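You operate a simulated robot arm through the tools that you are given. There is no shell and no other tool. Be economical: measure what you need, move in short steps, check, and stop when the job is done.

The job below is to be done with a simulated two-armed robot. You get a single attempt, and the scene is never put back.

## Task
Switch off the bench lamp and the charger, and take the red torch out.
Fine: lamp switch first, then the LAMP and EXTRA wall switches; charger switch off, then the torch onto the washer top; one press each on lamp and charger switch.

It is judged by the outcome, as a careful person would: the job done as asked, and still so three seconds after it is handed in. It fails if anything else is knocked over, pushed out of place, dropped, spilled or broken.

## Robot
Two 7-joint arms with fingered hands on one trunk, on a base that drives. Base frame: it is fixed to the floor where the robot stands at the start and does not move with it; the origin is under the middle of the robot, x ahead of it, y to its left, z up; the surface under the hand at the start is at about z = 0.85. Readings come in m, rad, newtons and seconds.
The left shoulder is at the start at [0.034, 0.125, 1.227], the right one opposite. With the tool pointing down near the work surface each hand reaches from about 0.38 to 0.82 m from the robot's upright axis, wherever it stands, measured 20 degrees to its own side. Places, roughly: charger switch [0.5, 0.3, 0.9]; charger wall switch [0.7, 0.3, 1]; charger well 1 inside [0.5, 0.3, 0.9]; extra wall switch [0.7, -0.5, 1]; iron wall switch [0.7, -0.6, 1]; lamp switch [0.5, -0.2, 0.9]; lamp wall switch [0.7, 0.2, 1]; washer top [0.5, 0.1, 0.8]; white bulb (5x5x8 cm) [0.6, -0.2, 1]. Payload 4 kg a hand.
Tool frame (each hand has its own): the origin (TCP) lies between the finger pads and is the grasp point; the fingertips stand 0.029 m ahead of it; z points along the fingers, y is the line along which they close. Largest opening 0.1 m; the body of the gripper starts 0.034 m behind the TCP. The gripper is a hand of 5 fingers: y runs from the thumb to the fingers, the wrist lies at [-0.015, -0.105, -0.177] in the tool frame, and closing takes about 1.5 s.
Orientation is that of the tool frame in the base frame, as a unit quaternion [x, y, z, w]. With the fingers straight down and the wrist toward the robot, the tool's x, y and z point along [0, 1, 0], [1, 0, 0] and [0, 0, -1] of the base frame.

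## Interface
- The arms move only by the tool arm_command. It takes "left_deltas", "right_deltas" or both (then of equal length, played together; a hand with none holds still); each is a list of rows, each a list of 3 entries, a list of its own where there are three numbers: the shift along the tool's x, y, z in m, then the turn, a rotation vector about the tool's x, y, z in rad, then the opening in per cent of the stroke, from 0 (shut) to 100 (fully open). In form: [[[tx, ty, tz], [wx, wy, wz], fingers], ...]. A call has 1 to 8 rows; each row shifts and turns the commanded pose from where the row before left it, along the tool's axes as they then stand. Rows are played at 5 a second. More than 0.05 m and 0.15 rad between two rows, or a gripper value outside its range, and nothing of the call is played. Where a pose cannot be reached the arm comes as near as it can. A force on the tool above 60 N (or 10 N above the force at the start of the call, whichever is more), or a blocked arm, ends the call early, and 0.2 s more pass. The fingers move at their own pace (about 0.045 m/s each) and stop on an object; they squeeze with about 28 N. The grip force told is the motor's: it shows also when the fingers shut on nothing. Time passes only in rows, and 0.2 s behind the last, so rows that do not move let the fingers close. It gives the time, the measured TCP pose, the force on the tool (base axes), the opening and the grip force at its end, in the units of the frame above (readings bear some noise), with the torque about the TCP (base axes, N m) and any sound that the robot's microphone picked up.
- Cameras (640 x 400 px; columns grow to the right, rows downward): "scene" is now at [0.1184, -0.0285, 1.3565]; the picture's right is [-0.12, -0.99, 0.00], its down [-0.61, 0.07, -0.79] and it looks along [0.78, -0.10, -0.62] (base axes); focal length 214 px, centre (320, 200). "left" rides on the left gripper at [-0.066, -0.086, -0.121] in its tool frame; the picture's right is [-0.76, -0.31, 0.58], its down [0.59, -0.70, 0.40] and it looks along [0.28, 0.64, 0.71] (tool axes); focal length 247 px, centre (320, 200). "right" rides on the right gripper at [0.066, -0.086, -0.121] in its tool frame; the picture's right is [-0.76, 0.31, -0.58], its down [-0.59, -0.70, 0.40] and it looks along [-0.28, 0.64, 0.71] (tool axes); focal length 247 px, centre (320, 200). There is no depth. A picture from a camera that has moved, and an enlarged one, comes with that camera's place and axes in the base frame and with its lens. The place of the scene camera against the robot may be out by one fixed shift of up to 0.025 m in any direction.
- get_image(camera): a new picture of that camera. No time passes.
- move_column(by): slides the trunk up (or, below 0, down) by that many m; the arms and the scene camera ride with it, the base frame stays. It gives what a move gives, with no picture.
- base_move(legs): drives the robot by 1 to 6 legs, each [ahead, turn to the left] in m and rad, along the robot's own axes; the way and the turn of a leg run together, so that a leg with both is an arc; at most 1.5 m and 3.142 rad a leg. The arms and the cameras ride along, it lands a little off, and it stops where it bumps. It gives what a move gives.
- set_grasp(shape, hand): the hand has 5 fingers and takes this shape, open, in about a second: jaw (thumb against the fingers, like two jaws); tri (thumb and two fingers); tip (a fingertip pinch); poke (one finger out to press); point (the index stretched); flat (the hand flat); cup (the hand cupped); fist (a fist). The gripper value then closes the fingers along that shape, each until it touches; the sizes above hold for jaw. It gives what a move gives, with no picture.
- aim_head(pan, tilt): turns the head with the scene camera to pan (to the left, within 1.396 rad either way) and tilt (down, from -0.506 to 1.204), counted from straight ahead of the robot. It gives what a move gives.
- close_up(camera, box): a new picture of the part [left, top, right, bottom] of that camera's present view, enlarged. No time passes.
- close_job(): hands the job in; it is judged then, once.

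Go step by step. Nothing tells you exact positions but the pictures and the camera data: compare them with the known pose of the tool, close in by small moves and look again before you grip or let go. The budget is 120 turns and 88 pictures, counting those below and the enlarged ones. Unless the task says otherwise, let go and move clear before handing in, and close with one line.

The tools are called after ">>>" as a command line: name --argument value ..., lists and objects as JSON in quotes. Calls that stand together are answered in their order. arm_command: Moves the arms, as the interface text tells. Its arguments: {"type":"object","properties":{"left_deltas":{"type":"array"},"right_deltas":{"type":"array"}},"required":[]} The other tools are called the same way: move_column (by) slides the trunk up or down; set_grasp (shape, hand) gives the hand a shape; base_move (legs) drives the base; aim_head (pan, tilt) turns the head that bears the scene camera; get_image (camera) takes a picture; close_up (camera, box) takes an enlarged picture of a part of a camera's view; close_job () hands the job in.

At the start:

```text
clock: 0.0
left_position: [0.5526, 0.2717, 1.1589]
left_ee_rot: [0.699, 0.715, 0.0, 0.0]
left_ft_force: [-0.6, -0.1, -0.9]
left_torque: [0.02, -0.02, -0.02]
left_width: 0.1
left_gripper_force: 0.1
left_shape: jaw
right_position: [0.4441, -0.1801, 1.2179]
right_ee_rot: [0.7, 0.714, 0.0, 0.0]
right_ft_force: [-0.7, -0.7, -0.2]
right_torque: [-0.02, 0.0, 0.02]
right_width: 0.1
right_gripper_force: 0.0
right_shape: jaw
trunk travel left (down, up): [-0.425, 0.322]
robot x, y, heading: [-0.0027, -0.0009, 0.001]
head pan, tilt: [-0.122, 0.663]
```

scene: 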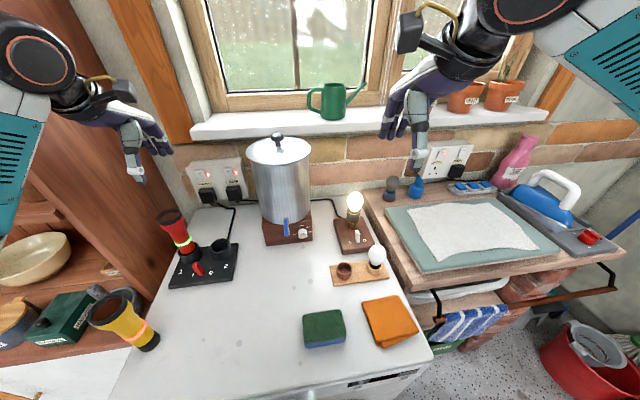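
right: 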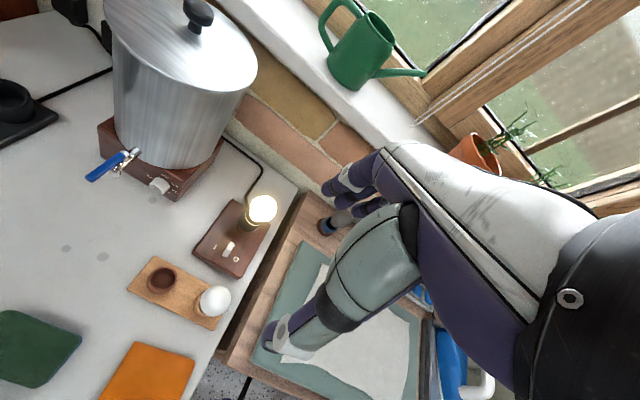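
left: 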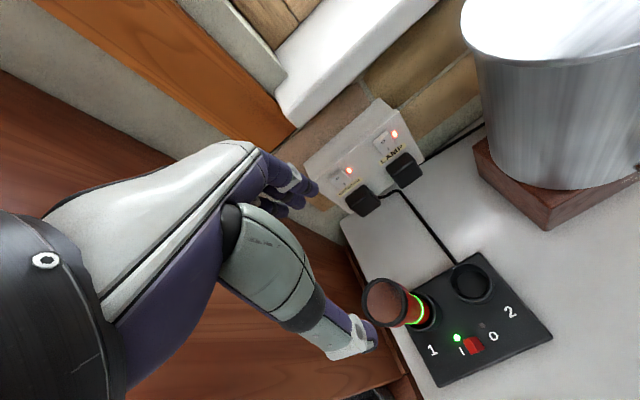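

I see the charger at left with the red torch in a well, the lamp in the middle with its rocker, and two double sockets on the wall. First I look at each closely.

>>> close_up --camera "scene" --box '[140, 150, 270, 300]'

>>> close_up --camera "scene" --box '[320, 180, 400, 290]'

>>> close_up --camera "scene" --box '[410, 130, 500, 210]'

>>> close_up --camera "left" --box '[300, 100, 560, 390]'

>>> close_up --camera "right" --box '[170, 170, 310, 340]'

```text
2.67 times, centred on (205, 225) of scene
camera zoom: at [0.1184, -0.0285, 1.3565], right [-0.12, -0.99, 0.0], down [-0.61, 0.07, -0.79], along [0.78, -0.1, -0.62], focal length 572 px, centre (627, 133)
```

zoom: 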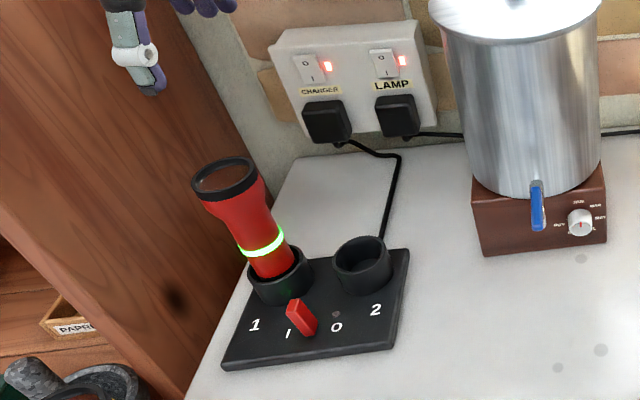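

```text
3.64 times, centred on (360, 235) of scene
camera zoom: at [0.1184, -0.0285, 1.3565], right [-0.12, -0.99, 0.0], down [-0.61, 0.07, -0.79], along [0.78, -0.1, -0.62], focal length 780 px, centre (174, 73)
```

zoom: 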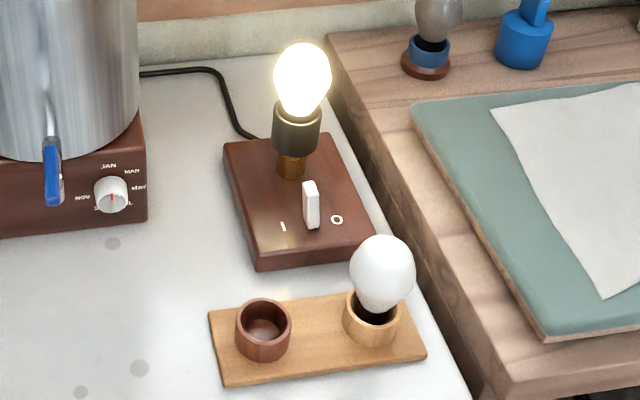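

```text
5.00 times, centred on (455, 170) of scene
camera zoom: at [0.1184, -0.0285, 1.3565], right [-0.12, -0.99, 0.0], down [-0.61, 0.07, -0.79], along [0.78, -0.1, -0.62], focal length 1072 px, centre (-355, 350)
```

zoom: 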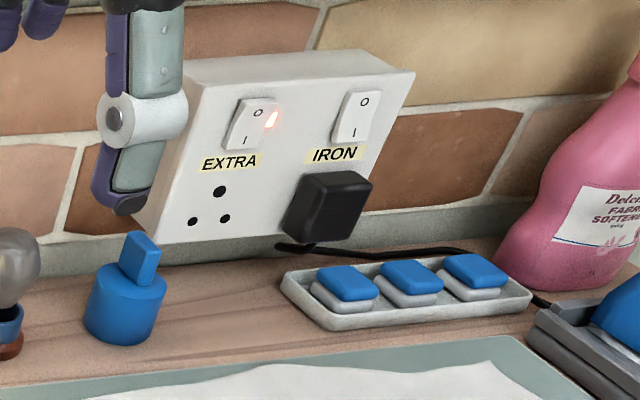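

```text
1.38 times, centred on (430, 245) of left
camera zoom: at [0.469, 0.2043, 1.2803], right [-0.29, -0.76, -0.58], down [-0.72, 0.57, -0.4], along [0.63, 0.3, -0.71], focal length 341 px, centre (168, 138)
```

zoom: 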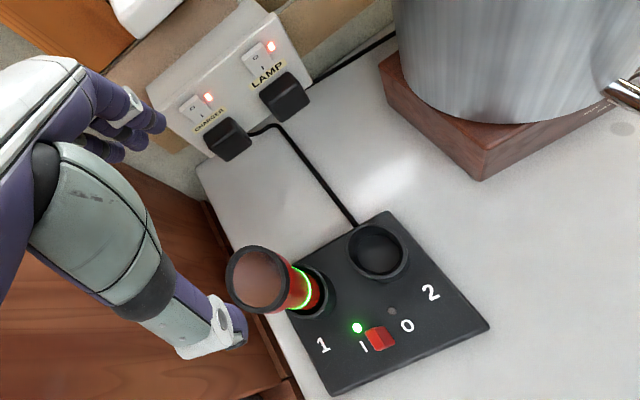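

```text
2.35 times, centred on (240, 255) of right
camera zoom: at [0.3562, -0.1166, 1.3393], right [0.32, -0.75, 0.58], down [-0.69, -0.6, -0.4], along [0.65, -0.27, -0.71], focal length 581 px, centre (508, 71)
```

zoom: 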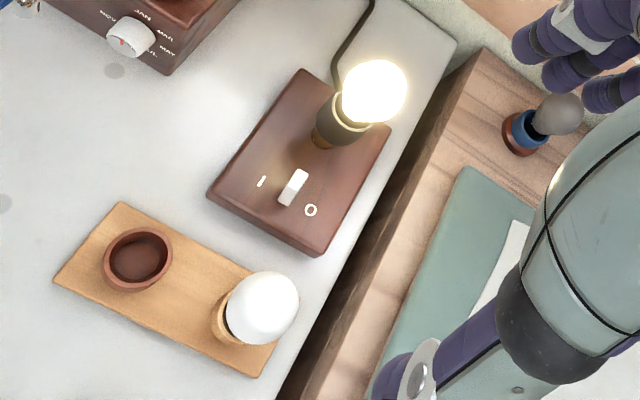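

Lamp rocker is at I, charger lever at I, LAMP and EXTRA sockets are lit (O end is the top). I shape both hands to poke and look at where the fingertip stands.

>>> set_grasp --shape "poke" --hand "right"

>>> set_grasp --shape "poke" --hand "left"

>>> get_image --camera "right"

>>> get_image --camera "scene"

```text
clock: 0.9
left_position: [0.5527, 0.2718, 1.1584]
left_ee_rot: [0.699, 0.715, 0.0, 0.0]
left_ft_force: [-0.9, 0.4, -0.5]
left_torque: [-0.01, 0.02, -0.02]
left_width: 0.0998
left_gripper_force: 0.0
left_shape: jaw
right_position: [0.4437, -0.179, 1.218]
right_ee_rot: [0.699, 0.715, 0.0, 0.0]
right_ft_force: [-0.3, 0.6, 0.5]
right_torque: [0.0, 0.02, 0.02]
right_width: 0.0
right_gripper_force: 0.1
right_shape: poke
trunk travel left (down, up): [-0.425, 0.322]
robot x, y, heading: [0.0017, -0.0009, 0.002]
head pan, tilt: [-0.122, 0.663]
```

```text
clock: 1.8
left_position: [0.5521, 0.2728, 1.1586]
left_ee_rot: [0.699, 0.715, 0.0, 0.0]
left_ft_force: [0.1, 0.0, -0.4]
left_torque: [0.01, -0.03, 0.0]
left_width: 0.0
left_gripper_force: 0.1
left_shape: poke
right_position: [0.4442, -0.1811, 1.2175]
right_ee_rot: [0.7, 0.715, 0.0, 0.0]
right_ft_force: [0.3, -0.2, 0.4]
right_torque: [-0.03, 0.01, 0.0]
right_width: 0.0001
right_gripper_force: 0.0
right_shape: poke
trunk travel left (down, up): [-0.425, 0.322]
robot x, y, heading: [0.0025, 0.0008, 0.004]
head pan, tilt: [-0.122, 0.663]
```

```text
79 pictures are left
camera right: at [0.3562, -0.1166, 1.3393], right [0.32, -0.75, 0.58], down [-0.69, -0.6, -0.4], along [0.65, -0.27, -0.71], focal length 247 px, centre (320, 200)
```

right: 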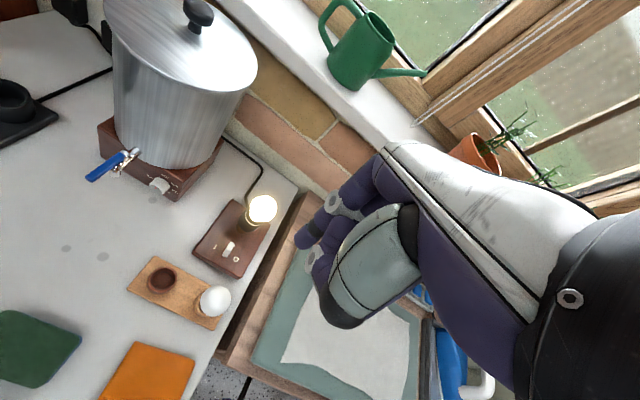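

```text
78 pictures are left
camera scene: at [0.1184, -0.0285, 1.3565], right [-0.12, -0.99, 0.0], down [-0.61, 0.07, -0.79], along [0.78, -0.1, -0.62], focal length 214 px, centre (320, 200)
```

scene: 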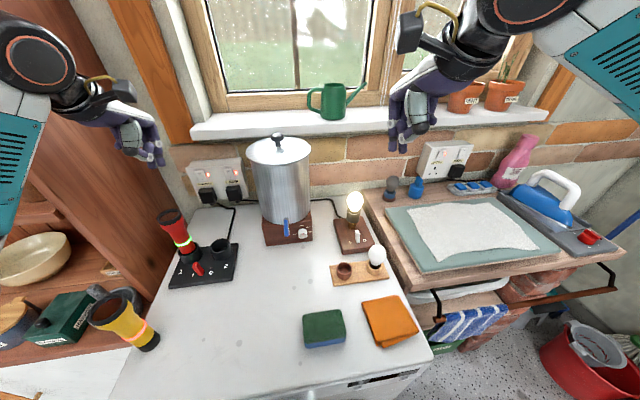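

The index tip appears near the tool axis; I zoom to confirm.

>>> close_up --camera "right" --box '[270, 170, 430, 340]'

>>> close_up --camera "scene" --box '[380, 70, 450, 170]'

```text
2.35 times, centred on (350, 255) of right
camera zoom: at [0.3562, -0.1166, 1.3393], right [0.32, -0.75, 0.58], down [-0.69, -0.6, -0.4], along [0.65, -0.27, -0.71], focal length 581 px, centre (249, 71)
```

zoom: 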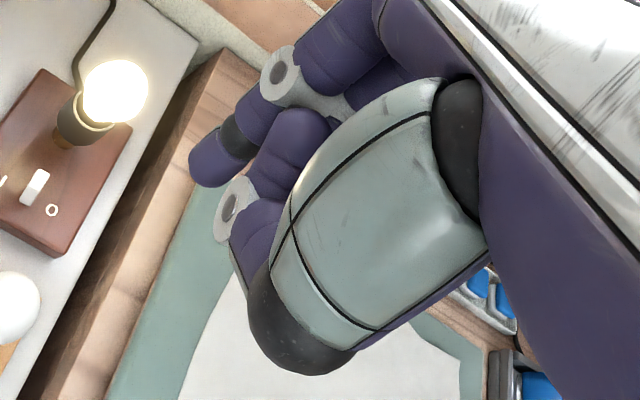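

```text
4.00 times, centred on (415, 120) of scene
camera zoom: at [0.1184, -0.0285, 1.3565], right [-0.12, -0.99, 0.0], down [-0.61, 0.07, -0.79], along [0.78, -0.1, -0.62], focal length 858 px, centre (-60, 520)
```

zoom: 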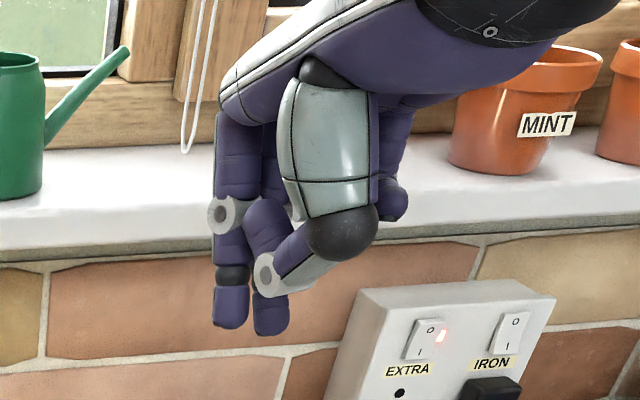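

The index tip is about 3 cm ahead of the TCP. I take the lamp lever to be near [0.525, -0.165, 0.90], so I bring the right hand above and left of it, yawed a little to keep the thumb off the white bulb.

>>> arm_command --right_deltas '[[[0.0122, 0.0152, 0.034], [0, 0, 0], 0], [[0.0122, 0.0152, 0.034], [0, 0, 0], 0], [[0.0122, 0.0152, 0.034], [0, 0, 0], 0], [[0.0122, 0.0152, 0.034], [0, 0, 0], 0], [[0.0122, 0.0152, 0.034], [0, 0, 0], 0], [[0, 0, 0], [0, 0, -0.145], 0], [[0, 0, 0], [0, 0, -0.145], 0], [[0, 0, 0], [0, 0, -0.145], 0]]'

>>> get_image --camera "right"

>>> close_up --camera "scene" --box '[300, 130, 460, 290]'

```text
clock: 3.6
left_position: [0.552, 0.2716, 1.1609]
left_ee_rot: [0.699, 0.715, -0.001, 0.001]
left_ft_force: [-0.8, -0.3, 0.4]
left_torque: [-0.02, 0.01, 0.02]
left_width: 0.0
left_gripper_force: 0.0
left_shape: poke
right_position: [0.5189, -0.1164, 1.0479]
right_ee_rot: [0.528, 0.849, 0.0, -0.001]
right_ft_force: [-0.2, -0.3, 0.2]
right_torque: [-0.01, -0.02, -0.02]
right_width: 0.0
right_gripper_force: 0.1
right_shape: poke
trunk travel left (down, up): [-0.425, 0.322]
robot x, y, heading: [-0.0023, 0.0029, 0.003]
head pan, tilt: [-0.122, 0.663]
```

```text
75 pictures are left
camera right: at [0.4124, -0.0962, 1.1689], right [0.61, -0.54, 0.58], down [-0.37, -0.84, -0.4], along [0.7, 0.03, -0.71], focal length 247 px, centre (320, 200)
```

right: 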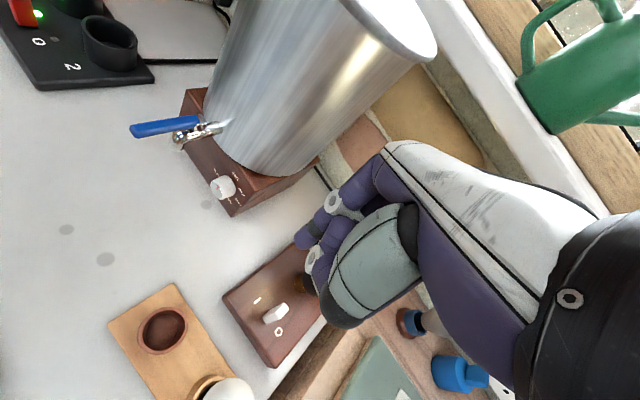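

```text
2.50 times, centred on (380, 210) of scene
camera zoom: at [0.1184, -0.0287, 1.3565], right [-0.12, -0.99, 0.0], down [-0.61, 0.07, -0.79], along [0.78, -0.1, -0.62], focal length 536 px, centre (170, 175)
```

zoom: 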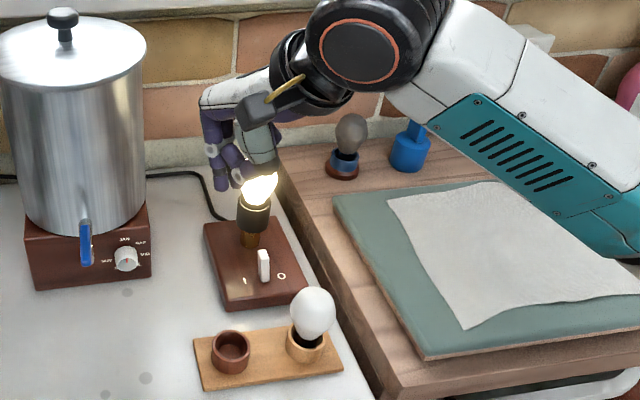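

Lever ≈ [0.523, -0.164, ~0.90]; the lit bulb stands 6–7 cm behind it and the white bulb in front, so I lean the hand: finger pointing down, toward −y and a bit forward.

>>> arm_command --right_deltas '[[[0, 0, 0], [-0.07, -0.12, 0], 0], [[0, 0, 0], [-0.07, -0.12, 0], 0], [[0, 0, 0], [-0.07, -0.12, 0], 0], [[0, 0, 0], [-0.07, -0.12, 0], 0], [[0, 0, 0], [-0.07, -0.12, 0], 0]]'

>>> get_image --camera "right"

>>> close_up --camera "scene" --box '[300, 130, 460, 290]'

```text
clock: 4.8
left_position: [0.5524, 0.2723, 1.1584]
left_ee_rot: [0.699, 0.715, 0.0, -0.001]
left_ft_force: [0.5, 0.6, 0.4]
left_torque: [0.02, 0.01, -0.01]
left_width: 0.0
left_gripper_force: 0.0
left_shape: poke
right_position: [0.5196, -0.1167, 1.047]
right_ee_rot: [0.497, 0.798, -0.011, 0.341]
right_ft_force: [-0.3, 0.0, 0.3]
right_torque: [0.01, 0.01, 0.0]
right_width: 0.0002
right_gripper_force: 0.0
right_shape: poke
trunk travel left (down, up): [-0.425, 0.322]
robot x, y, heading: [0.0023, 0.0006, -0.002]
head pan, tilt: [-0.122, 0.663]
```

```text
73 pictures are left
camera right: at [0.3669, -0.0661, 1.0768], right [0.14, -0.23, 0.96], down [-0.19, -0.96, -0.21], along [0.97, -0.15, -0.18], focal length 247 px, centre (320, 200)
```

right: 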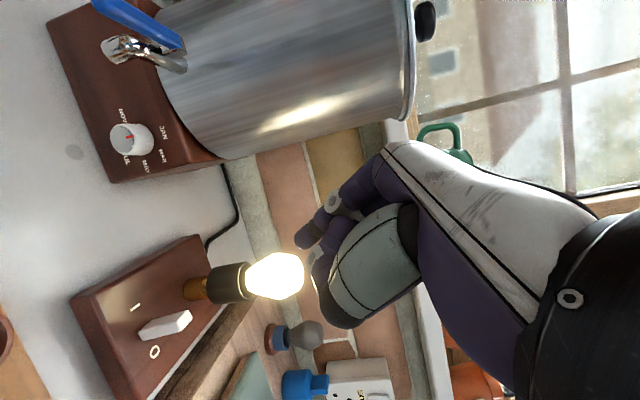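

```text
2.50 times, centred on (380, 210) of scene
camera zoom: at [0.1183, -0.0284, 1.3565], right [-0.12, -0.99, 0.0], down [-0.61, 0.07, -0.79], along [0.78, -0.1, -0.62], focal length 536 px, centre (170, 175)
```

zoom: 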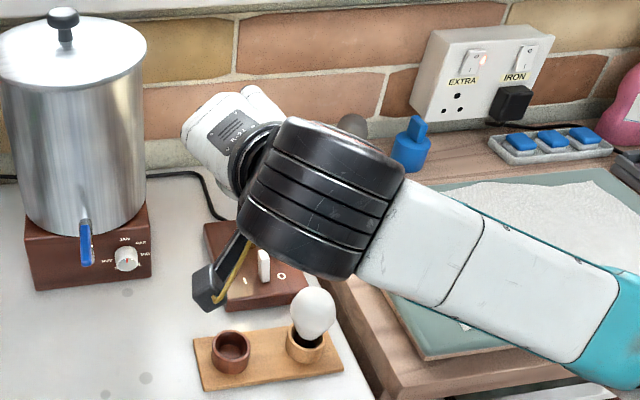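

The side view is clear: lever top near z = 0.92. The present lean would bring the palm over the white bulb, so I turn the hand to lean mostly toward −y, then descend part way.

>>> arm_command --right_deltas '[[[0, 0, 0], [0.08, -0.027, 0.0725], 0], [[0, 0, 0], [0.08, -0.027, 0.0725], 0], [[0, 0, 0], [0.08, -0.027, 0.0725], 0], [[0, 0, 0], [0.08, -0.027, 0.0725], 0], [[0.0135, -0.0097, 0.0172], [0, 0, 0], 0], [[0.0135, -0.0097, 0.0172], [0, 0, 0], 0]]'

>>> get_image --camera "right"

>>> close_up --camera "scene" --box '[300, 130, 460, 290]'

```text
clock: 6.2
left_position: [0.5532, 0.2727, 1.1599]
left_ee_rot: [0.699, 0.715, 0.001, 0.0]
left_ft_force: [1.1, -0.5, -0.3]
left_torque: [-0.04, 0.01, -0.01]
left_width: 0.0001
left_gripper_force: 0.1
left_shape: poke
right_position: [0.5086, -0.1169, 1.0021]
right_ee_rot: [0.653, 0.687, -0.114, 0.297]
right_ft_force: [0.0, 0.9, 0.6]
right_torque: [0.0, 0.05, 0.0]
right_width: 0.0
right_gripper_force: 0.1
right_shape: poke
trunk travel left (down, up): [-0.425, 0.322]
robot x, y, heading: [-0.0011, -0.0016, 0.0]
head pan, tilt: [-0.122, 0.663]
```

```text
71 pictures are left
camera right: at [0.3966, -0.0059, 1.0415], right [0.12, -0.28, 0.95], down [-0.59, -0.79, -0.15], along [0.8, -0.55, -0.26], focal length 247 px, centre (320, 200)
```

right: 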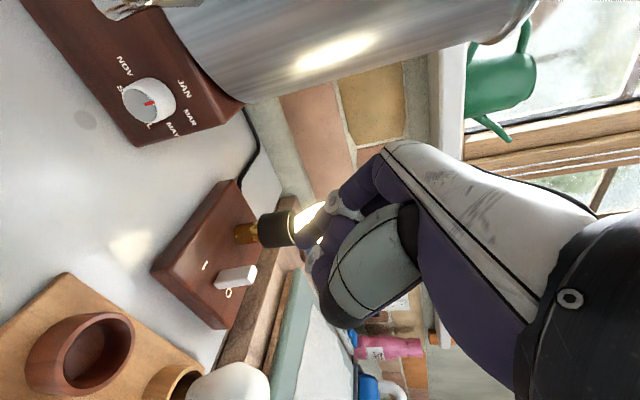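

```text
2.50 times, centred on (380, 210) of scene
camera zoom: at [0.1184, -0.0283, 1.3565], right [-0.12, -0.99, 0.0], down [-0.61, 0.07, -0.79], along [0.78, -0.1, -0.62], focal length 536 px, centre (170, 175)
```

zoom: 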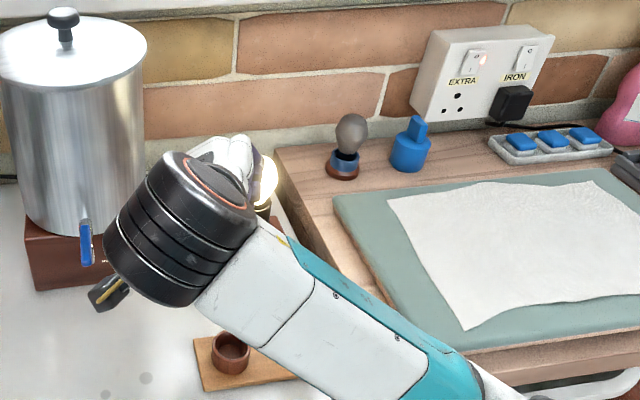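

The right forearm comes too near the white bulb; the left hand suits the lamp lever better, since its thumb and fingers lie on the free side. I lift the right hand away first.

>>> arm_command --right_deltas '[[[-0.0223, 0.0093, -0.0319], [0, 0, 0], 0], [[-0.0223, 0.0093, -0.0319], [0, 0, 0], 0], [[-0.0384, -0.0178, 0.0041], [0, 0, 0], 0], [[-0.0384, -0.0178, 0.0041], [0, 0, 0], 0], [[-0.0384, -0.0178, 0.0041], [0, 0, 0], 0], [[-0.0384, -0.0178, 0.0041], [0, 0, 0], 0], [[-0.0384, -0.0178, 0.0041], [0, 0, 0], 0]]'

>>> get_image --camera "scene"

```text
clock: 7.8
left_position: [0.5524, 0.2715, 1.1605]
left_ee_rot: [0.699, 0.715, 0.0, 0.0]
left_ft_force: [-1.2, 0.9, -0.2]
left_torque: [0.0, 0.01, 0.02]
left_width: 0.0001
left_gripper_force: 0.1
left_shape: poke
right_position: [0.4379, -0.2989, 1.1527]
right_ee_rot: [0.652, 0.688, -0.113, 0.297]
right_ft_force: [0.6, 0.4, 0.2]
right_torque: [0.0, -0.01, -0.01]
right_width: 0.0003
right_gripper_force: 0.0
right_shape: poke
right hand out of reach, approached as far as the arm can: row 6, 7
trunk travel left (down, up): [-0.425, 0.322]
robot x, y, heading: [-0.0026, 0.0026, -0.003]
head pan, tilt: [-0.122, 0.663]
```

```text
69 pictures are left
camera scene: at [0.1185, -0.0285, 1.3565], right [-0.12, -0.99, 0.0], down [-0.61, 0.07, -0.79], along [0.78, -0.1, -0.62], focal length 214 px, centre (320, 200)
```

scene: 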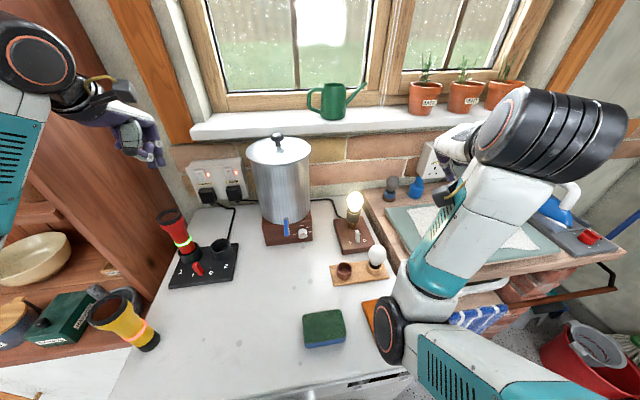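

The right elbow hangs over the bench middle; I turn the right hand into its later wall-pressing pose (finger forward and down), which should swing the elbow out.

>>> arm_command --right_deltas '[[[0, 0, 0], [-0.099, 0.0887, 0.0468], 0], [[0, 0, 0], [-0.099, 0.0887, 0.0468], 0], [[0, 0, 0], [-0.099, 0.0887, 0.0468], 0], [[0, 0, 0], [-0.099, 0.0887, 0.0468], 0], [[0, 0, 0], [-0.099, 0.0887, 0.0468], 0], [[0, 0, 0], [-0.099, 0.0887, 0.0468], 0]]'

>>> get_image --camera "scene"

```text
clock: 9.2
left_position: [0.553, 0.2733, 1.1595]
left_ee_rot: [0.699, 0.715, 0.0, 0.0]
left_ft_force: [-0.5, -0.5, 0.4]
left_torque: [-0.02, -0.01, 0.01]
left_width: 0.0
left_gripper_force: 0.1
left_shape: poke
right_position: [0.4669, -0.3056, 1.1577]
right_ee_rot: [0.633, 0.647, 0.304, 0.297]
right_ft_force: [0.1, -0.1, 0.0]
right_torque: [0.01, -0.01, -0.02]
right_width: 0.0003
right_gripper_force: 0.0
right_shape: poke
right hand out of reach, approached as far as the arm can: row 1, 2, 3
trunk travel left (down, up): [-0.425, 0.322]
robot x, y, heading: [-0.0009, -0.0003, 0.002]
head pan, tilt: [-0.122, 0.663]
```

```text
68 pictures are left
camera scene: at [0.1183, -0.0279, 1.3566], right [-0.12, -0.99, 0.0], down [-0.61, 0.07, -0.79], along [0.78, -0.1, -0.62], focal length 214 px, centre (320, 200)
```

scene: 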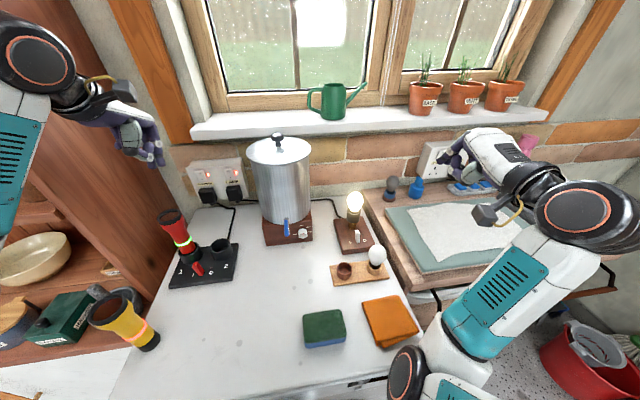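

Right arm is now clear. Next I bring the left hand back and across in front of the pot toward the lamp.

>>> arm_command --left_deltas '[[[0, -0.045, 0], [0, 0, 0], 0], [[0, -0.045, 0], [0, 0, 0], 0], [[-0.03, -0.035, 0], [0, 0, 0], 0], [[-0.048, 0, 0], [0, 0, 0], 0], [[-0.048, 0, 0], [0, 0, 0], 0], [[-0.048, 0, 0], [0, 0, 0], 0], [[-0.048, 0, 0], [0, 0, 0], 0], [[-0.048, 0, 0], [0, 0, 0], 0]]'

>>> arm_command --left_deltas '[[[-0.045, 0, 0], [-0.12, 0, 0], 0], [[-0.045, 0, 0], [-0.12, 0, 0], 0], [[0, 0, 0], [-0.12, 0, 0], 0], [[0, 0, 0], [-0.12, 0, 0], 0], [[0, 0, 0], [-0.12, 0, 0], 0]]'

>>> get_image --camera "left"

>>> get_image --camera "scene"

```text
clock: 11.0
left_position: [0.4323, -0.0025, 1.1626]
left_ee_rot: [0.698, 0.716, 0.0, 0.0]
left_ft_force: [-0.1, -0.1, -0.7]
left_torque: [-0.02, -0.01, -0.01]
left_width: 0.0
left_gripper_force: 0.0
left_shape: poke
right_position: [0.4678, -0.3078, 1.1587]
right_ee_rot: [0.633, 0.647, 0.304, 0.297]
right_ft_force: [-0.4, -0.5, 0.0]
right_torque: [0.0, 0.0, 0.0]
right_width: 0.0
right_gripper_force: 0.1
right_shape: poke
trunk travel left (down, up): [-0.425, 0.322]
robot x, y, heading: [0.0014, 0.0004, 0.0]
head pan, tilt: [-0.122, 0.663]
```

```text
clock: 12.2
left_position: [0.4347, -0.0903, 1.1594]
left_ee_rot: [0.667, 0.683, 0.212, 0.207]
left_ft_force: [-0.8, 0.3, 0.1]
left_torque: [-0.01, -0.03, 0.0]
left_width: 0.0
left_gripper_force: 0.0
left_shape: poke
right_position: [0.4656, -0.3064, 1.1593]
right_ee_rot: [0.633, 0.648, 0.303, 0.297]
right_ft_force: [-0.5, 0.0, 0.1]
right_torque: [0.0, 0.01, 0.02]
right_width: 0.0
right_gripper_force: 0.0
right_shape: poke
trunk travel left (down, up): [-0.425, 0.322]
robot x, y, heading: [-0.0017, -0.0012, 0.001]
head pan, tilt: [-0.122, 0.663]
```

```text
67 pictures are left
camera left: at [0.2982, -0.1597, 1.2111], right [0.09, -0.76, -0.65], down [-0.37, 0.58, -0.73], along [0.93, 0.3, -0.22], focal length 247 px, centre (320, 200)
```

left: 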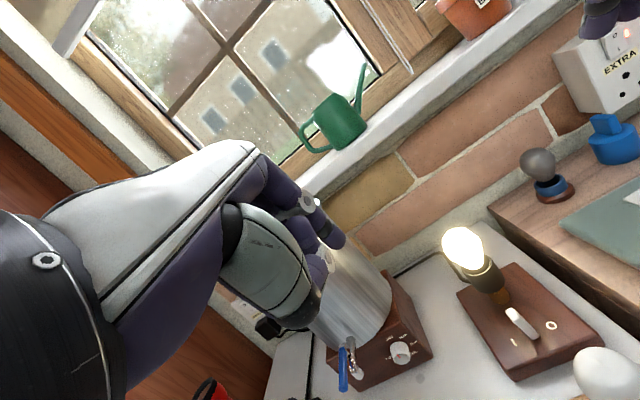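

```text
66 pictures are left
camera scene: at [0.1181, -0.0287, 1.3566], right [-0.12, -0.99, 0.0], down [-0.61, 0.07, -0.79], along [0.78, -0.1, -0.62], focal length 214 px, centre (320, 200)
```

scene: 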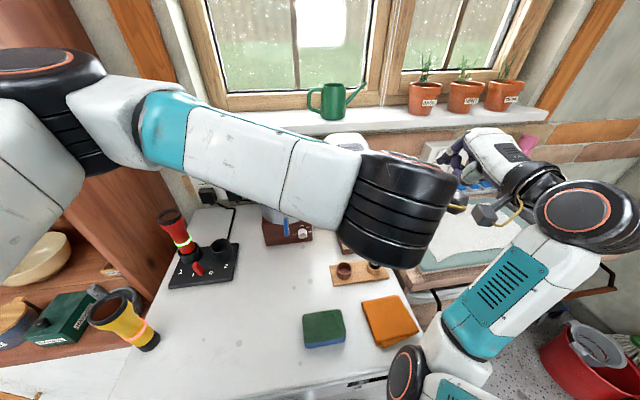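

Left view agrees with lever ≈ [0.524, -0.167, 0.905]. I ease the pitch a little and go down to above the left side of the lever.

>>> arm_command --left_deltas '[[[0, 0, 0], [0.09, 0, 0], 0], [[0, 0, 0], [0.09, 0, 0], 0], [[-0.0062, -0.0038, 0.042], [0, 0, 0], 0], [[-0.0062, -0.0038, 0.042], [0, 0, 0], 0], [[-0.0062, -0.0038, 0.042], [0, 0, 0], 0], [[-0.0062, -0.0038, 0.042], [0, 0, 0], 0]]'

>>> get_image --camera "left"

>>> get_image --camera "right"

```text
clock: 13.6
left_position: [0.4909, -0.1142, 0.9991]
left_ee_rot: [0.683, 0.7, 0.149, 0.146]
left_ft_force: [0.6, -0.1, -0.3]
left_torque: [-0.01, -0.02, -0.02]
left_width: 0.0
left_gripper_force: 0.1
left_shape: poke
right_position: [0.4671, -0.3058, 1.1588]
right_ee_rot: [0.633, 0.648, 0.303, 0.297]
right_ft_force: [0.0, -0.5, -0.1]
right_torque: [0.02, 0.0, 0.01]
right_width: 0.0
right_gripper_force: 0.1
right_shape: poke
trunk travel left (down, up): [-0.425, 0.322]
robot x, y, heading: [-0.0018, 0.0004, 0.001]
head pan, tilt: [-0.122, 0.663]
```

```text
65 pictures are left
camera left: at [0.3655, -0.1829, 1.0739], right [-0.03, -0.76, -0.65], down [-0.49, 0.58, -0.65], along [0.87, 0.3, -0.39], focal length 247 px, centre (320, 200)
```

left: 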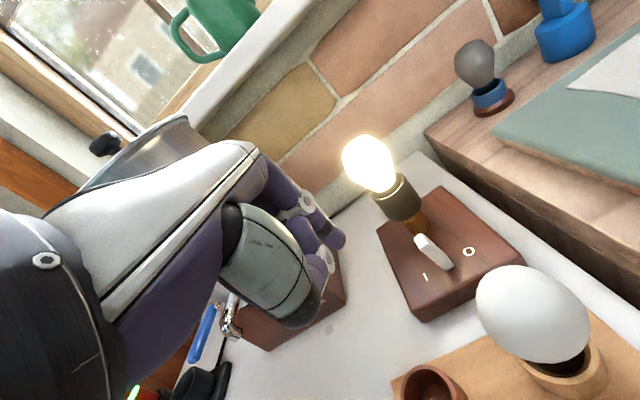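

```text
64 pictures are left
camera right: at [0.3172, -0.2441, 1.1702], right [-0.23, -0.76, 0.61], down [-0.13, -0.59, -0.79], along [0.96, -0.26, 0.04], focal length 247 px, centre (320, 200)
```

right: 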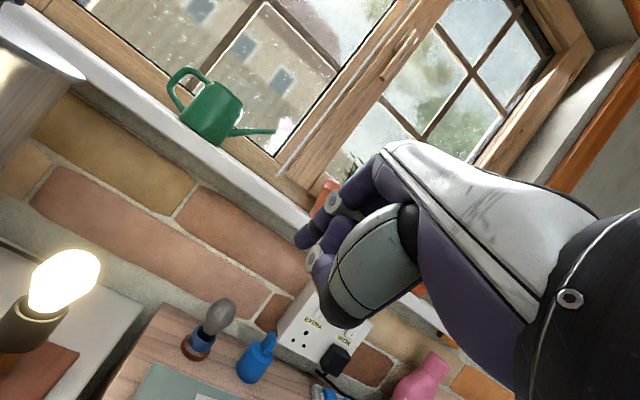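

Lever top ≈ [0.523, -0.166, 0.92]. I lower the fingertip to its left side, still ~2 cm off.

>>> arm_command --left_deltas '[[[-0.007, -0.0095, 0.0358], [0, 0, 0], 0], [[-0.007, -0.0095, 0.0358], [0, 0, 0], 0]]'

>>> get_image --camera "left"

>>> get_image --camera "scene"

```text
clock: 14.2
left_position: [0.504, -0.127, 0.9251]
left_ee_rot: [0.684, 0.699, 0.149, 0.145]
left_ft_force: [-0.2, -0.2, 0.2]
left_torque: [0.0, -0.01, -0.04]
left_width: 0.0
left_gripper_force: 0.1
left_shape: poke
right_position: [0.4673, -0.3053, 1.1582]
right_ee_rot: [0.633, 0.648, 0.302, 0.297]
right_ft_force: [0.1, -0.1, -0.8]
right_torque: [0.01, -0.01, 0.03]
right_width: 0.0
right_gripper_force: 0.0
right_shape: poke
trunk travel left (down, up): [-0.425, 0.322]
robot x, y, heading: [-0.0009, -0.0007, 0.003]
head pan, tilt: [-0.122, 0.663]
```

```text
63 pictures are left
camera left: at [0.3787, -0.1961, 1.0004], right [-0.03, -0.76, -0.65], down [-0.49, 0.58, -0.65], along [0.87, 0.3, -0.39], focal length 247 px, centre (320, 200)
```

left: 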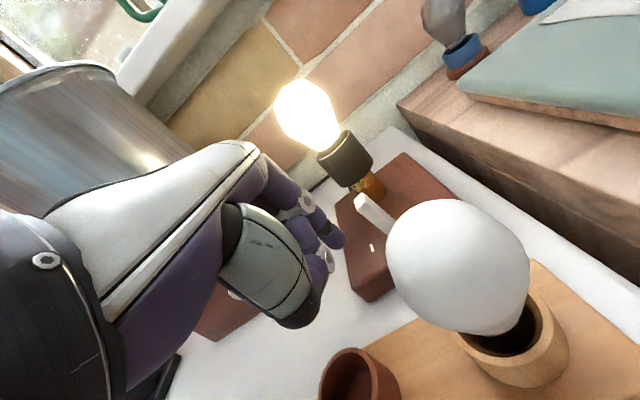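

```text
62 pictures are left
camera scene: at [0.1182, -0.0288, 1.3565], right [-0.12, -0.99, 0.0], down [-0.61, 0.07, -0.79], along [0.78, -0.1, -0.62], focal length 214 px, centre (320, 200)
```

scene: 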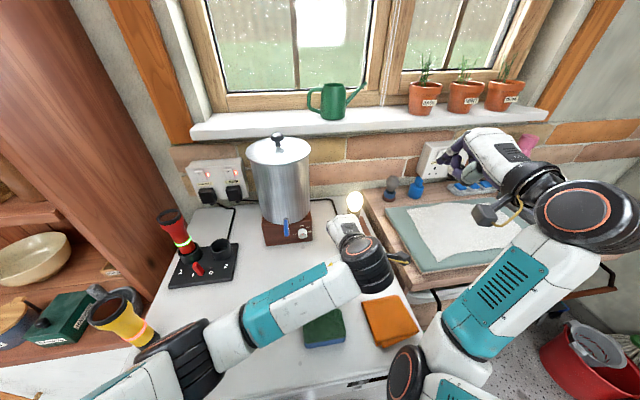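

The lever tip (z ≈ 0.917) leans slightly to I; the fingertip is level with it. I push gently toward O.

>>> arm_command --left_deltas '[[[-0.008, 0.0015, -0.0035], [0, 0, 0], 0], [[-0.007, 0, 0], [0, 0, 0], 0], [[-0.005, 0, 0], [0, 0, 0], 0], [[-0.005, 0, 0], [0, 0, 0], 0]]'

>>> get_image --camera "left"

```text
clock: 15.2
left_position: [0.5037, -0.1533, 0.9305]
left_ee_rot: [0.683, 0.7, 0.149, 0.146]
left_ft_force: [-1.8, 0.5, 0.0]
left_torque: [0.04, 0.02, -0.01]
left_width: 0.0
left_gripper_force: 0.1
left_shape: poke
right_position: [0.4671, -0.306, 1.1585]
right_ee_rot: [0.632, 0.649, 0.304, 0.296]
right_ft_force: [-0.8, -0.7, 0.3]
right_torque: [0.0, 0.01, -0.01]
right_width: 0.0001
right_gripper_force: 0.1
right_shape: poke
trunk travel left (down, up): [-0.425, 0.322]
robot x, y, heading: [0.0003, -0.0001, -0.005]
head pan, tilt: [-0.122, 0.663]
```

```text
61 pictures are left
camera left: at [0.378, -0.2216, 1.0057], right [-0.03, -0.76, -0.65], down [-0.49, 0.58, -0.65], along [0.87, 0.3, -0.39], focal length 247 px, centre (320, 200)
```

left: 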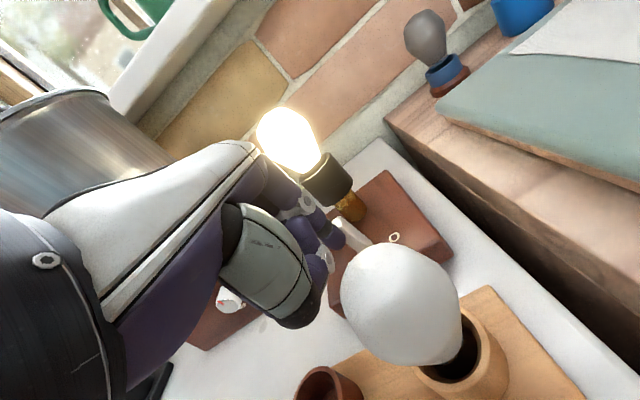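

The fingertip is at the lever's face. I continue pushing in small steps.

>>> arm_command --left_deltas '[[[-0.004, 0, 0], [0, 0, 0], 0], [[-0.004, 0, 0], [0, 0, 0], 0], [[-0.004, 0, 0], [0, 0, 0], 0]]'

>>> get_image --camera "left"

```text
clock: 16.0
left_position: [0.5039, -0.1651, 0.9303]
left_ee_rot: [0.683, 0.7, 0.15, 0.146]
left_ft_force: [0.3, -0.2, -0.1]
left_torque: [0.02, 0.05, -0.01]
left_width: 0.0
left_gripper_force: 0.1
left_shape: poke
right_position: [0.4662, -0.3067, 1.1588]
right_ee_rot: [0.633, 0.648, 0.304, 0.297]
right_ft_force: [0.0, -0.8, -0.3]
right_torque: [0.03, -0.02, 0.0]
right_width: 0.0002
right_gripper_force: 0.0
right_shape: poke
trunk travel left (down, up): [-0.425, 0.322]
robot x, y, heading: [0.0006, -0.0017, -0.002]
head pan, tilt: [-0.122, 0.663]
```

```text
60 pictures are left
camera left: at [0.3777, -0.234, 1.0056], right [-0.03, -0.76, -0.65], down [-0.49, 0.58, -0.65], along [0.87, 0.3, -0.39], focal length 247 px, centre (320, 200)
```

left: 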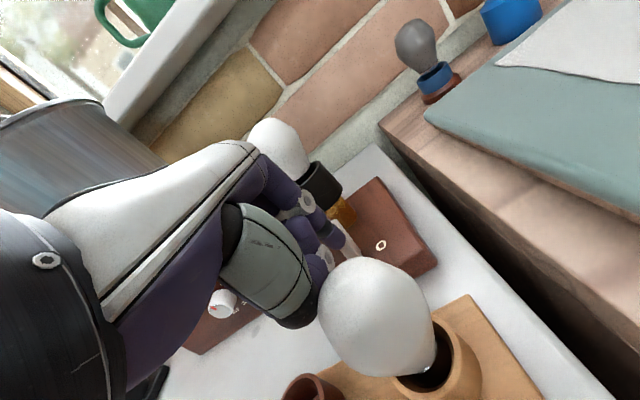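

The lamp went out. I pull the finger back left and up, then look at the lever.

>>> arm_command --left_deltas '[[[0.025, 0, 0], [0, 0, 0], 0], [[0, 0.0163, -0.0365], [0, 0, 0], 0], [[0, 0.0163, -0.0365], [0, 0, 0], 0], [[0.03, -0.019, -0.0305], [0, 0, 0], 0], [[0.03, -0.019, -0.0305], [0, 0, 0], 0], [[0.03, -0.019, -0.0305], [0, 0, 0], 0], [[0.03, -0.019, -0.0305], [0, 0, 0], 0]]'

>>> get_image --camera "scene"

```text
clock: 17.3
left_position: [0.4618, -0.0507, 1.1159]
left_ee_rot: [0.662, 0.688, 0.234, 0.184]
left_ft_force: [-0.2, -0.5, 0.5]
left_torque: [-0.01, -0.02, 0.01]
left_width: 0.0001
left_gripper_force: 0.0
left_shape: poke
right_position: [0.4681, -0.3056, 1.1584]
right_ee_rot: [0.633, 0.648, 0.303, 0.297]
right_ft_force: [0.4, 0.1, -0.1]
right_torque: [0.0, 0.02, 0.02]
right_width: 0.0
right_gripper_force: 0.1
right_shape: poke
trunk travel left (down, up): [-0.425, 0.322]
robot x, y, heading: [0.0027, 0.0029, 0.0]
head pan, tilt: [-0.122, 0.663]
stopped in row 6 (left hand): the arm was blocked; the commanded pose is now the measured one
```

```text
59 pictures are left
camera scene: at [0.1185, -0.0284, 1.3565], right [-0.12, -0.99, 0.0], down [-0.61, 0.07, -0.79], along [0.78, -0.1, -0.62], focal length 214 px, centre (320, 200)
```

scene: 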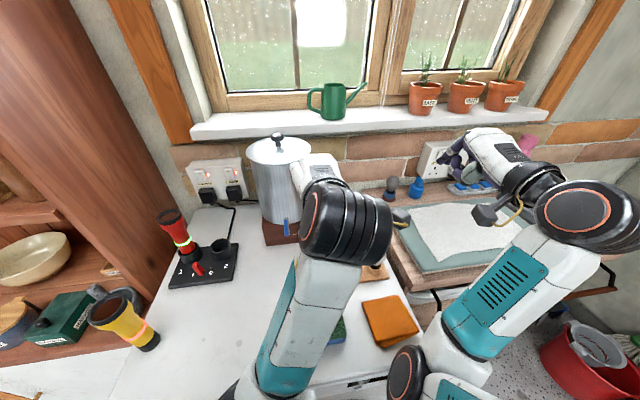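

The left arm was folded too tightly against the body and stopped, nothing touched. I move it straight left at this distance instead.

>>> arm_command --left_deltas '[[[0.045, 0.004, -0.002], [0, 0, 0], 0], [[0.045, 0.004, -0.002], [0, 0, 0], 0], [[0.045, 0.004, -0.002], [0, 0, 0], 0], [[0.045, 0.004, -0.002], [0, 0, 0], 0], [[0.045, 0.004, -0.002], [0, 0, 0], 0]]'

>>> get_image --camera "scene"

>>> get_image --camera "left"

```text
clock: 18.5
left_position: [0.4829, 0.1651, 1.149]
left_ee_rot: [0.664, 0.687, 0.229, 0.186]
left_ft_force: [-0.2, 0.3, 0.6]
left_torque: [-0.01, -0.03, 0.02]
left_width: 0.0
left_gripper_force: 0.0
left_shape: poke
left hand out of reach, approached as far as the arm can: row 4, 5
right_position: [0.4662, -0.3057, 1.158]
right_ee_rot: [0.633, 0.648, 0.303, 0.297]
right_ft_force: [1.2, -0.8, 0.0]
right_torque: [0.03, 0.0, -0.01]
right_width: 0.0001
right_gripper_force: 0.1
right_shape: poke
trunk travel left (down, up): [-0.425, 0.322]
robot x, y, heading: [-0.0041, 0.003, -0.0]
head pan, tilt: [-0.122, 0.663]
```

```text
58 pictures are left
camera scene: at [0.1184, -0.0281, 1.3565], right [-0.12, -0.99, 0.0], down [-0.61, 0.07, -0.79], along [0.78, -0.1, -0.62], focal length 214 px, centre (320, 200)
```

scene: 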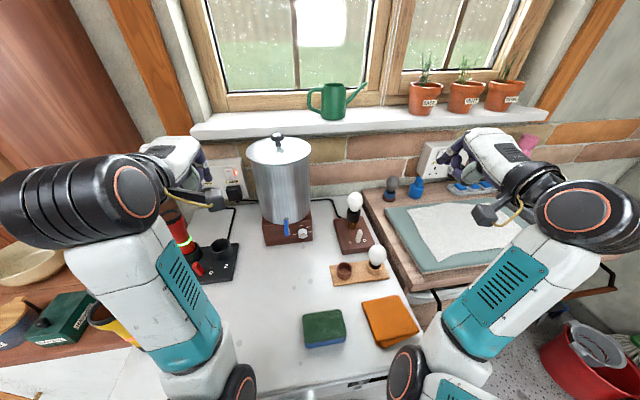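

```text
57 pictures are left
camera left: at [0.3483, 0.0896, 1.1971], right [0.11, -0.72, -0.69], down [-0.39, 0.61, -0.69], along [0.92, 0.34, -0.21], focal length 247 px, centre (320, 200)
```

left: 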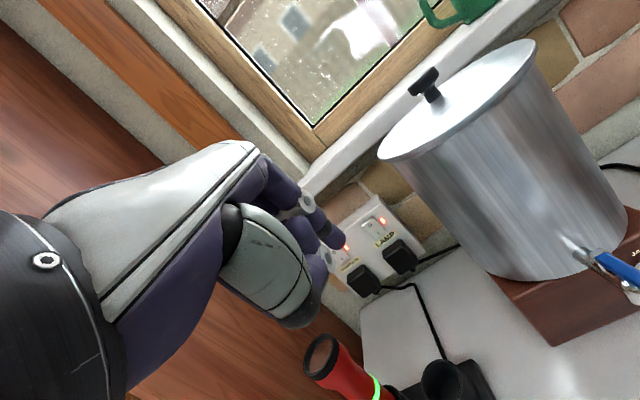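

The lamp is dark and nothing is disturbed. I zoom on the LAMP socket and the lamp rocker.

>>> close_up --camera "left" --box '[310, 180, 440, 310]'

>>> close_up --camera "scene" --box '[300, 180, 400, 290]'

```text
3.08 times, centred on (375, 245) of left
camera zoom: at [0.3483, 0.0896, 1.1971], right [0.11, -0.72, -0.69], down [-0.39, 0.61, -0.69], along [0.92, 0.34, -0.21], focal length 760 px, centre (151, 62)
```

zoom: 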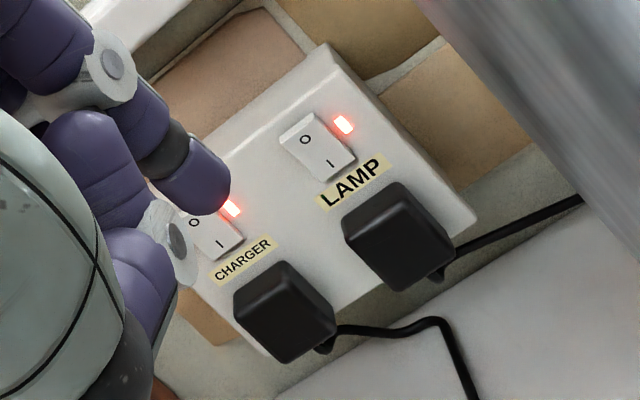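

```text
3.64 times, centred on (350, 235) of scene
camera zoom: at [0.1184, -0.0281, 1.3565], right [-0.12, -0.99, 0.0], down [-0.61, 0.07, -0.79], along [0.78, -0.1, -0.62], focal length 780 px, centre (211, 73)
```

zoom: 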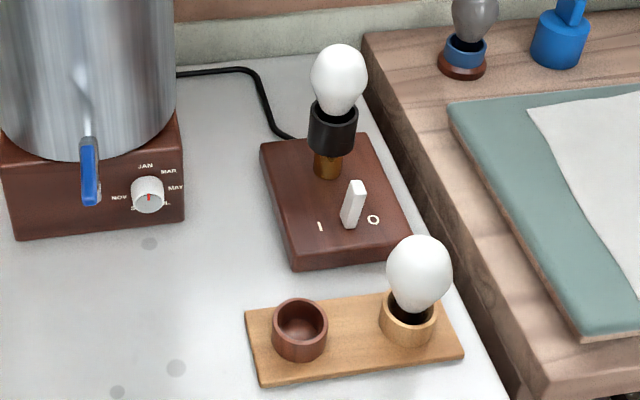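

LAMP's O end ≈ [0.72, 0.194, 1.022]. I pitch a bit more forward and approach between pot and torch, staying high.

>>> arm_command --left_deltas '[[[0, 0, 0], [-0.1, 0, 0], 0], [[0, 0, 0], [-0.1, 0, 0], 0], [[0.0063, 0.0081, 0.0403], [0, 0, 0], 0], [[0.0063, 0.0081, 0.0403], [0, 0, 0], 0], [[0.0063, 0.0081, 0.0403], [0, 0, 0], 0], [[0.0063, 0.0081, 0.0403], [0, 0, 0], 0]]'

>>> get_image --camera "left"

>>> get_image --camera "scene"

```text
clock: 19.9
left_position: [0.6334, 0.2003, 1.0607]
left_ee_rot: [0.641, 0.662, 0.298, 0.25]
left_ft_force: [0.5, -0.2, 0.3]
left_torque: [0.01, 0.02, -0.01]
left_width: 0.0002
left_gripper_force: 0.0
left_shape: poke
left hand out of reach, approached as far as the arm can: row 1, 2
right_position: [0.4673, -0.3054, 1.1578]
right_ee_rot: [0.634, 0.647, 0.302, 0.298]
right_ft_force: [0.2, -0.6, 0.1]
right_torque: [-0.02, -0.01, 0.01]
right_width: 0.0
right_gripper_force: 0.1
right_shape: poke
trunk travel left (down, up): [-0.425, 0.322]
robot x, y, heading: [0.0006, -0.0018, 0.002]
head pan, tilt: [-0.122, 0.663]
```

```text
54 pictures are left
camera left: at [0.4913, 0.1263, 1.0806], right [0.24, -0.71, -0.66], down [-0.24, 0.62, -0.75], along [0.94, 0.33, -0.02], focal length 247 px, centre (320, 200)
```

left: 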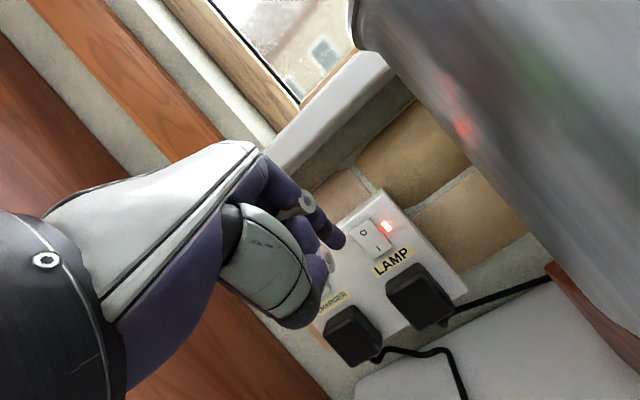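

```text
53 pictures are left
camera scene: at [0.1189, -0.0283, 1.3565], right [-0.12, -0.99, 0.0], down [-0.61, 0.07, -0.79], along [0.78, -0.1, -0.62], focal length 214 px, centre (320, 200)
```

scene: 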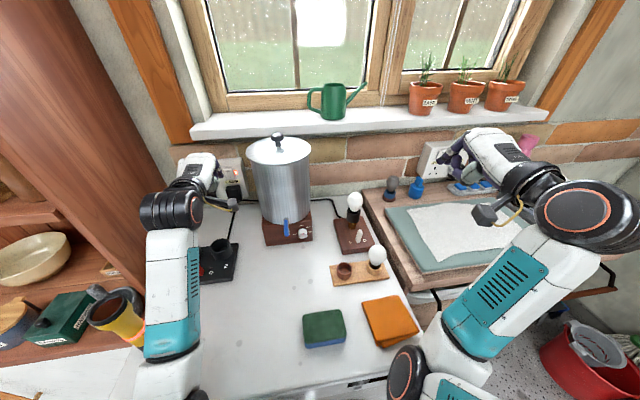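

Ray to the O end gives [0.72, 0.195, 1.025]; the fingertip is ~6 cm short of it. I go forward and press in small steps.

>>> arm_command --left_deltas '[[[-0.0015, 0.0083, 0.0198], [0, 0, 0], 0], [[-0.0015, 0.0083, 0.0198], [0, 0, 0], 0], [[-0.0003, 0.0042, 0.0043], [0, 0, 0], 0], [[-0.0003, 0.0042, 0.0043], [0, 0, 0], 0]]'

>>> close_up --camera "left" --box '[270, 150, 440, 290]'

```text
clock: 20.9
left_position: [0.6838, 0.1996, 1.044]
left_ee_rot: [0.642, 0.661, 0.297, 0.251]
left_ft_force: [-0.3, 0.0, 0.5]
left_torque: [0.02, -0.01, 0.02]
left_width: 0.0002
left_gripper_force: 0.1
left_shape: poke
right_position: [0.4668, -0.3065, 1.1591]
right_ee_rot: [0.633, 0.648, 0.303, 0.297]
right_ft_force: [-0.3, -0.3, 0.6]
right_torque: [-0.01, -0.03, -0.03]
right_width: 0.0
right_gripper_force: 0.1
right_shape: poke
trunk travel left (down, up): [-0.425, 0.322]
robot x, y, heading: [-0.001, 0.004, 0.001]
head pan, tilt: [-0.122, 0.663]
```

```text
2.86 times, centred on (355, 220) of left
camera zoom: at [0.5414, 0.1268, 1.0628], right [0.23, -0.71, -0.66], down [-0.24, 0.62, -0.75], along [0.94, 0.33, -0.02], focal length 706 px, centre (220, 143)
```

zoom: 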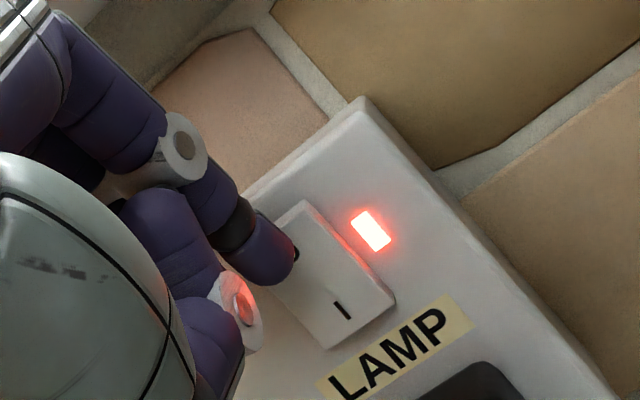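

The tip is over the O mark. I press forward.

>>> arm_command --left_deltas '[[[-0.001, 0.0035, 0.0036], [0, 0, 0], 0], [[-0.001, 0.0035, 0.0036], [0, 0, 0], 0], [[-0.0003, 0.0028, 0.0029], [0, 0, 0], 0]]'

>>> close_up --camera "left" --box '[270, 150, 440, 290]'

```text
clock: 21.7
left_position: [0.6932, 0.1992, 1.0451]
left_ee_rot: [0.642, 0.66, 0.299, 0.252]
left_ft_force: [-25.4, -0.4, 2.4]
left_torque: [-0.07, 0.33, -0.09]
left_width: 0.0
left_gripper_force: 0.1
left_shape: poke
right_position: [0.4644, -0.3052, 1.1607]
right_ee_rot: [0.632, 0.648, 0.304, 0.297]
right_ft_force: [-0.3, -0.8, -0.1]
right_torque: [0.01, -0.03, -0.01]
right_width: 0.0001
right_gripper_force: 0.0
right_shape: poke
trunk travel left (down, up): [-0.425, 0.322]
robot x, y, heading: [-0.0043, 0.0038, 0.005]
head pan, tilt: [-0.122, 0.663]
heard: click
```

```text
2.86 times, centred on (355, 220) of left
camera zoom: at [0.5513, 0.1247, 1.0637], right [0.24, -0.71, -0.66], down [-0.24, 0.62, -0.75], along [0.94, 0.33, -0.02], focal length 706 px, centre (220, 143)
```

zoom: 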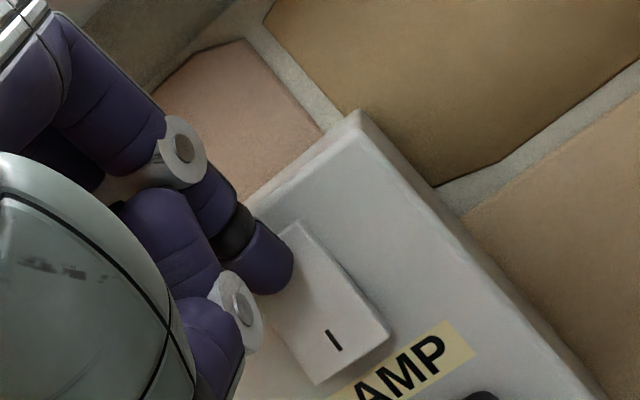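

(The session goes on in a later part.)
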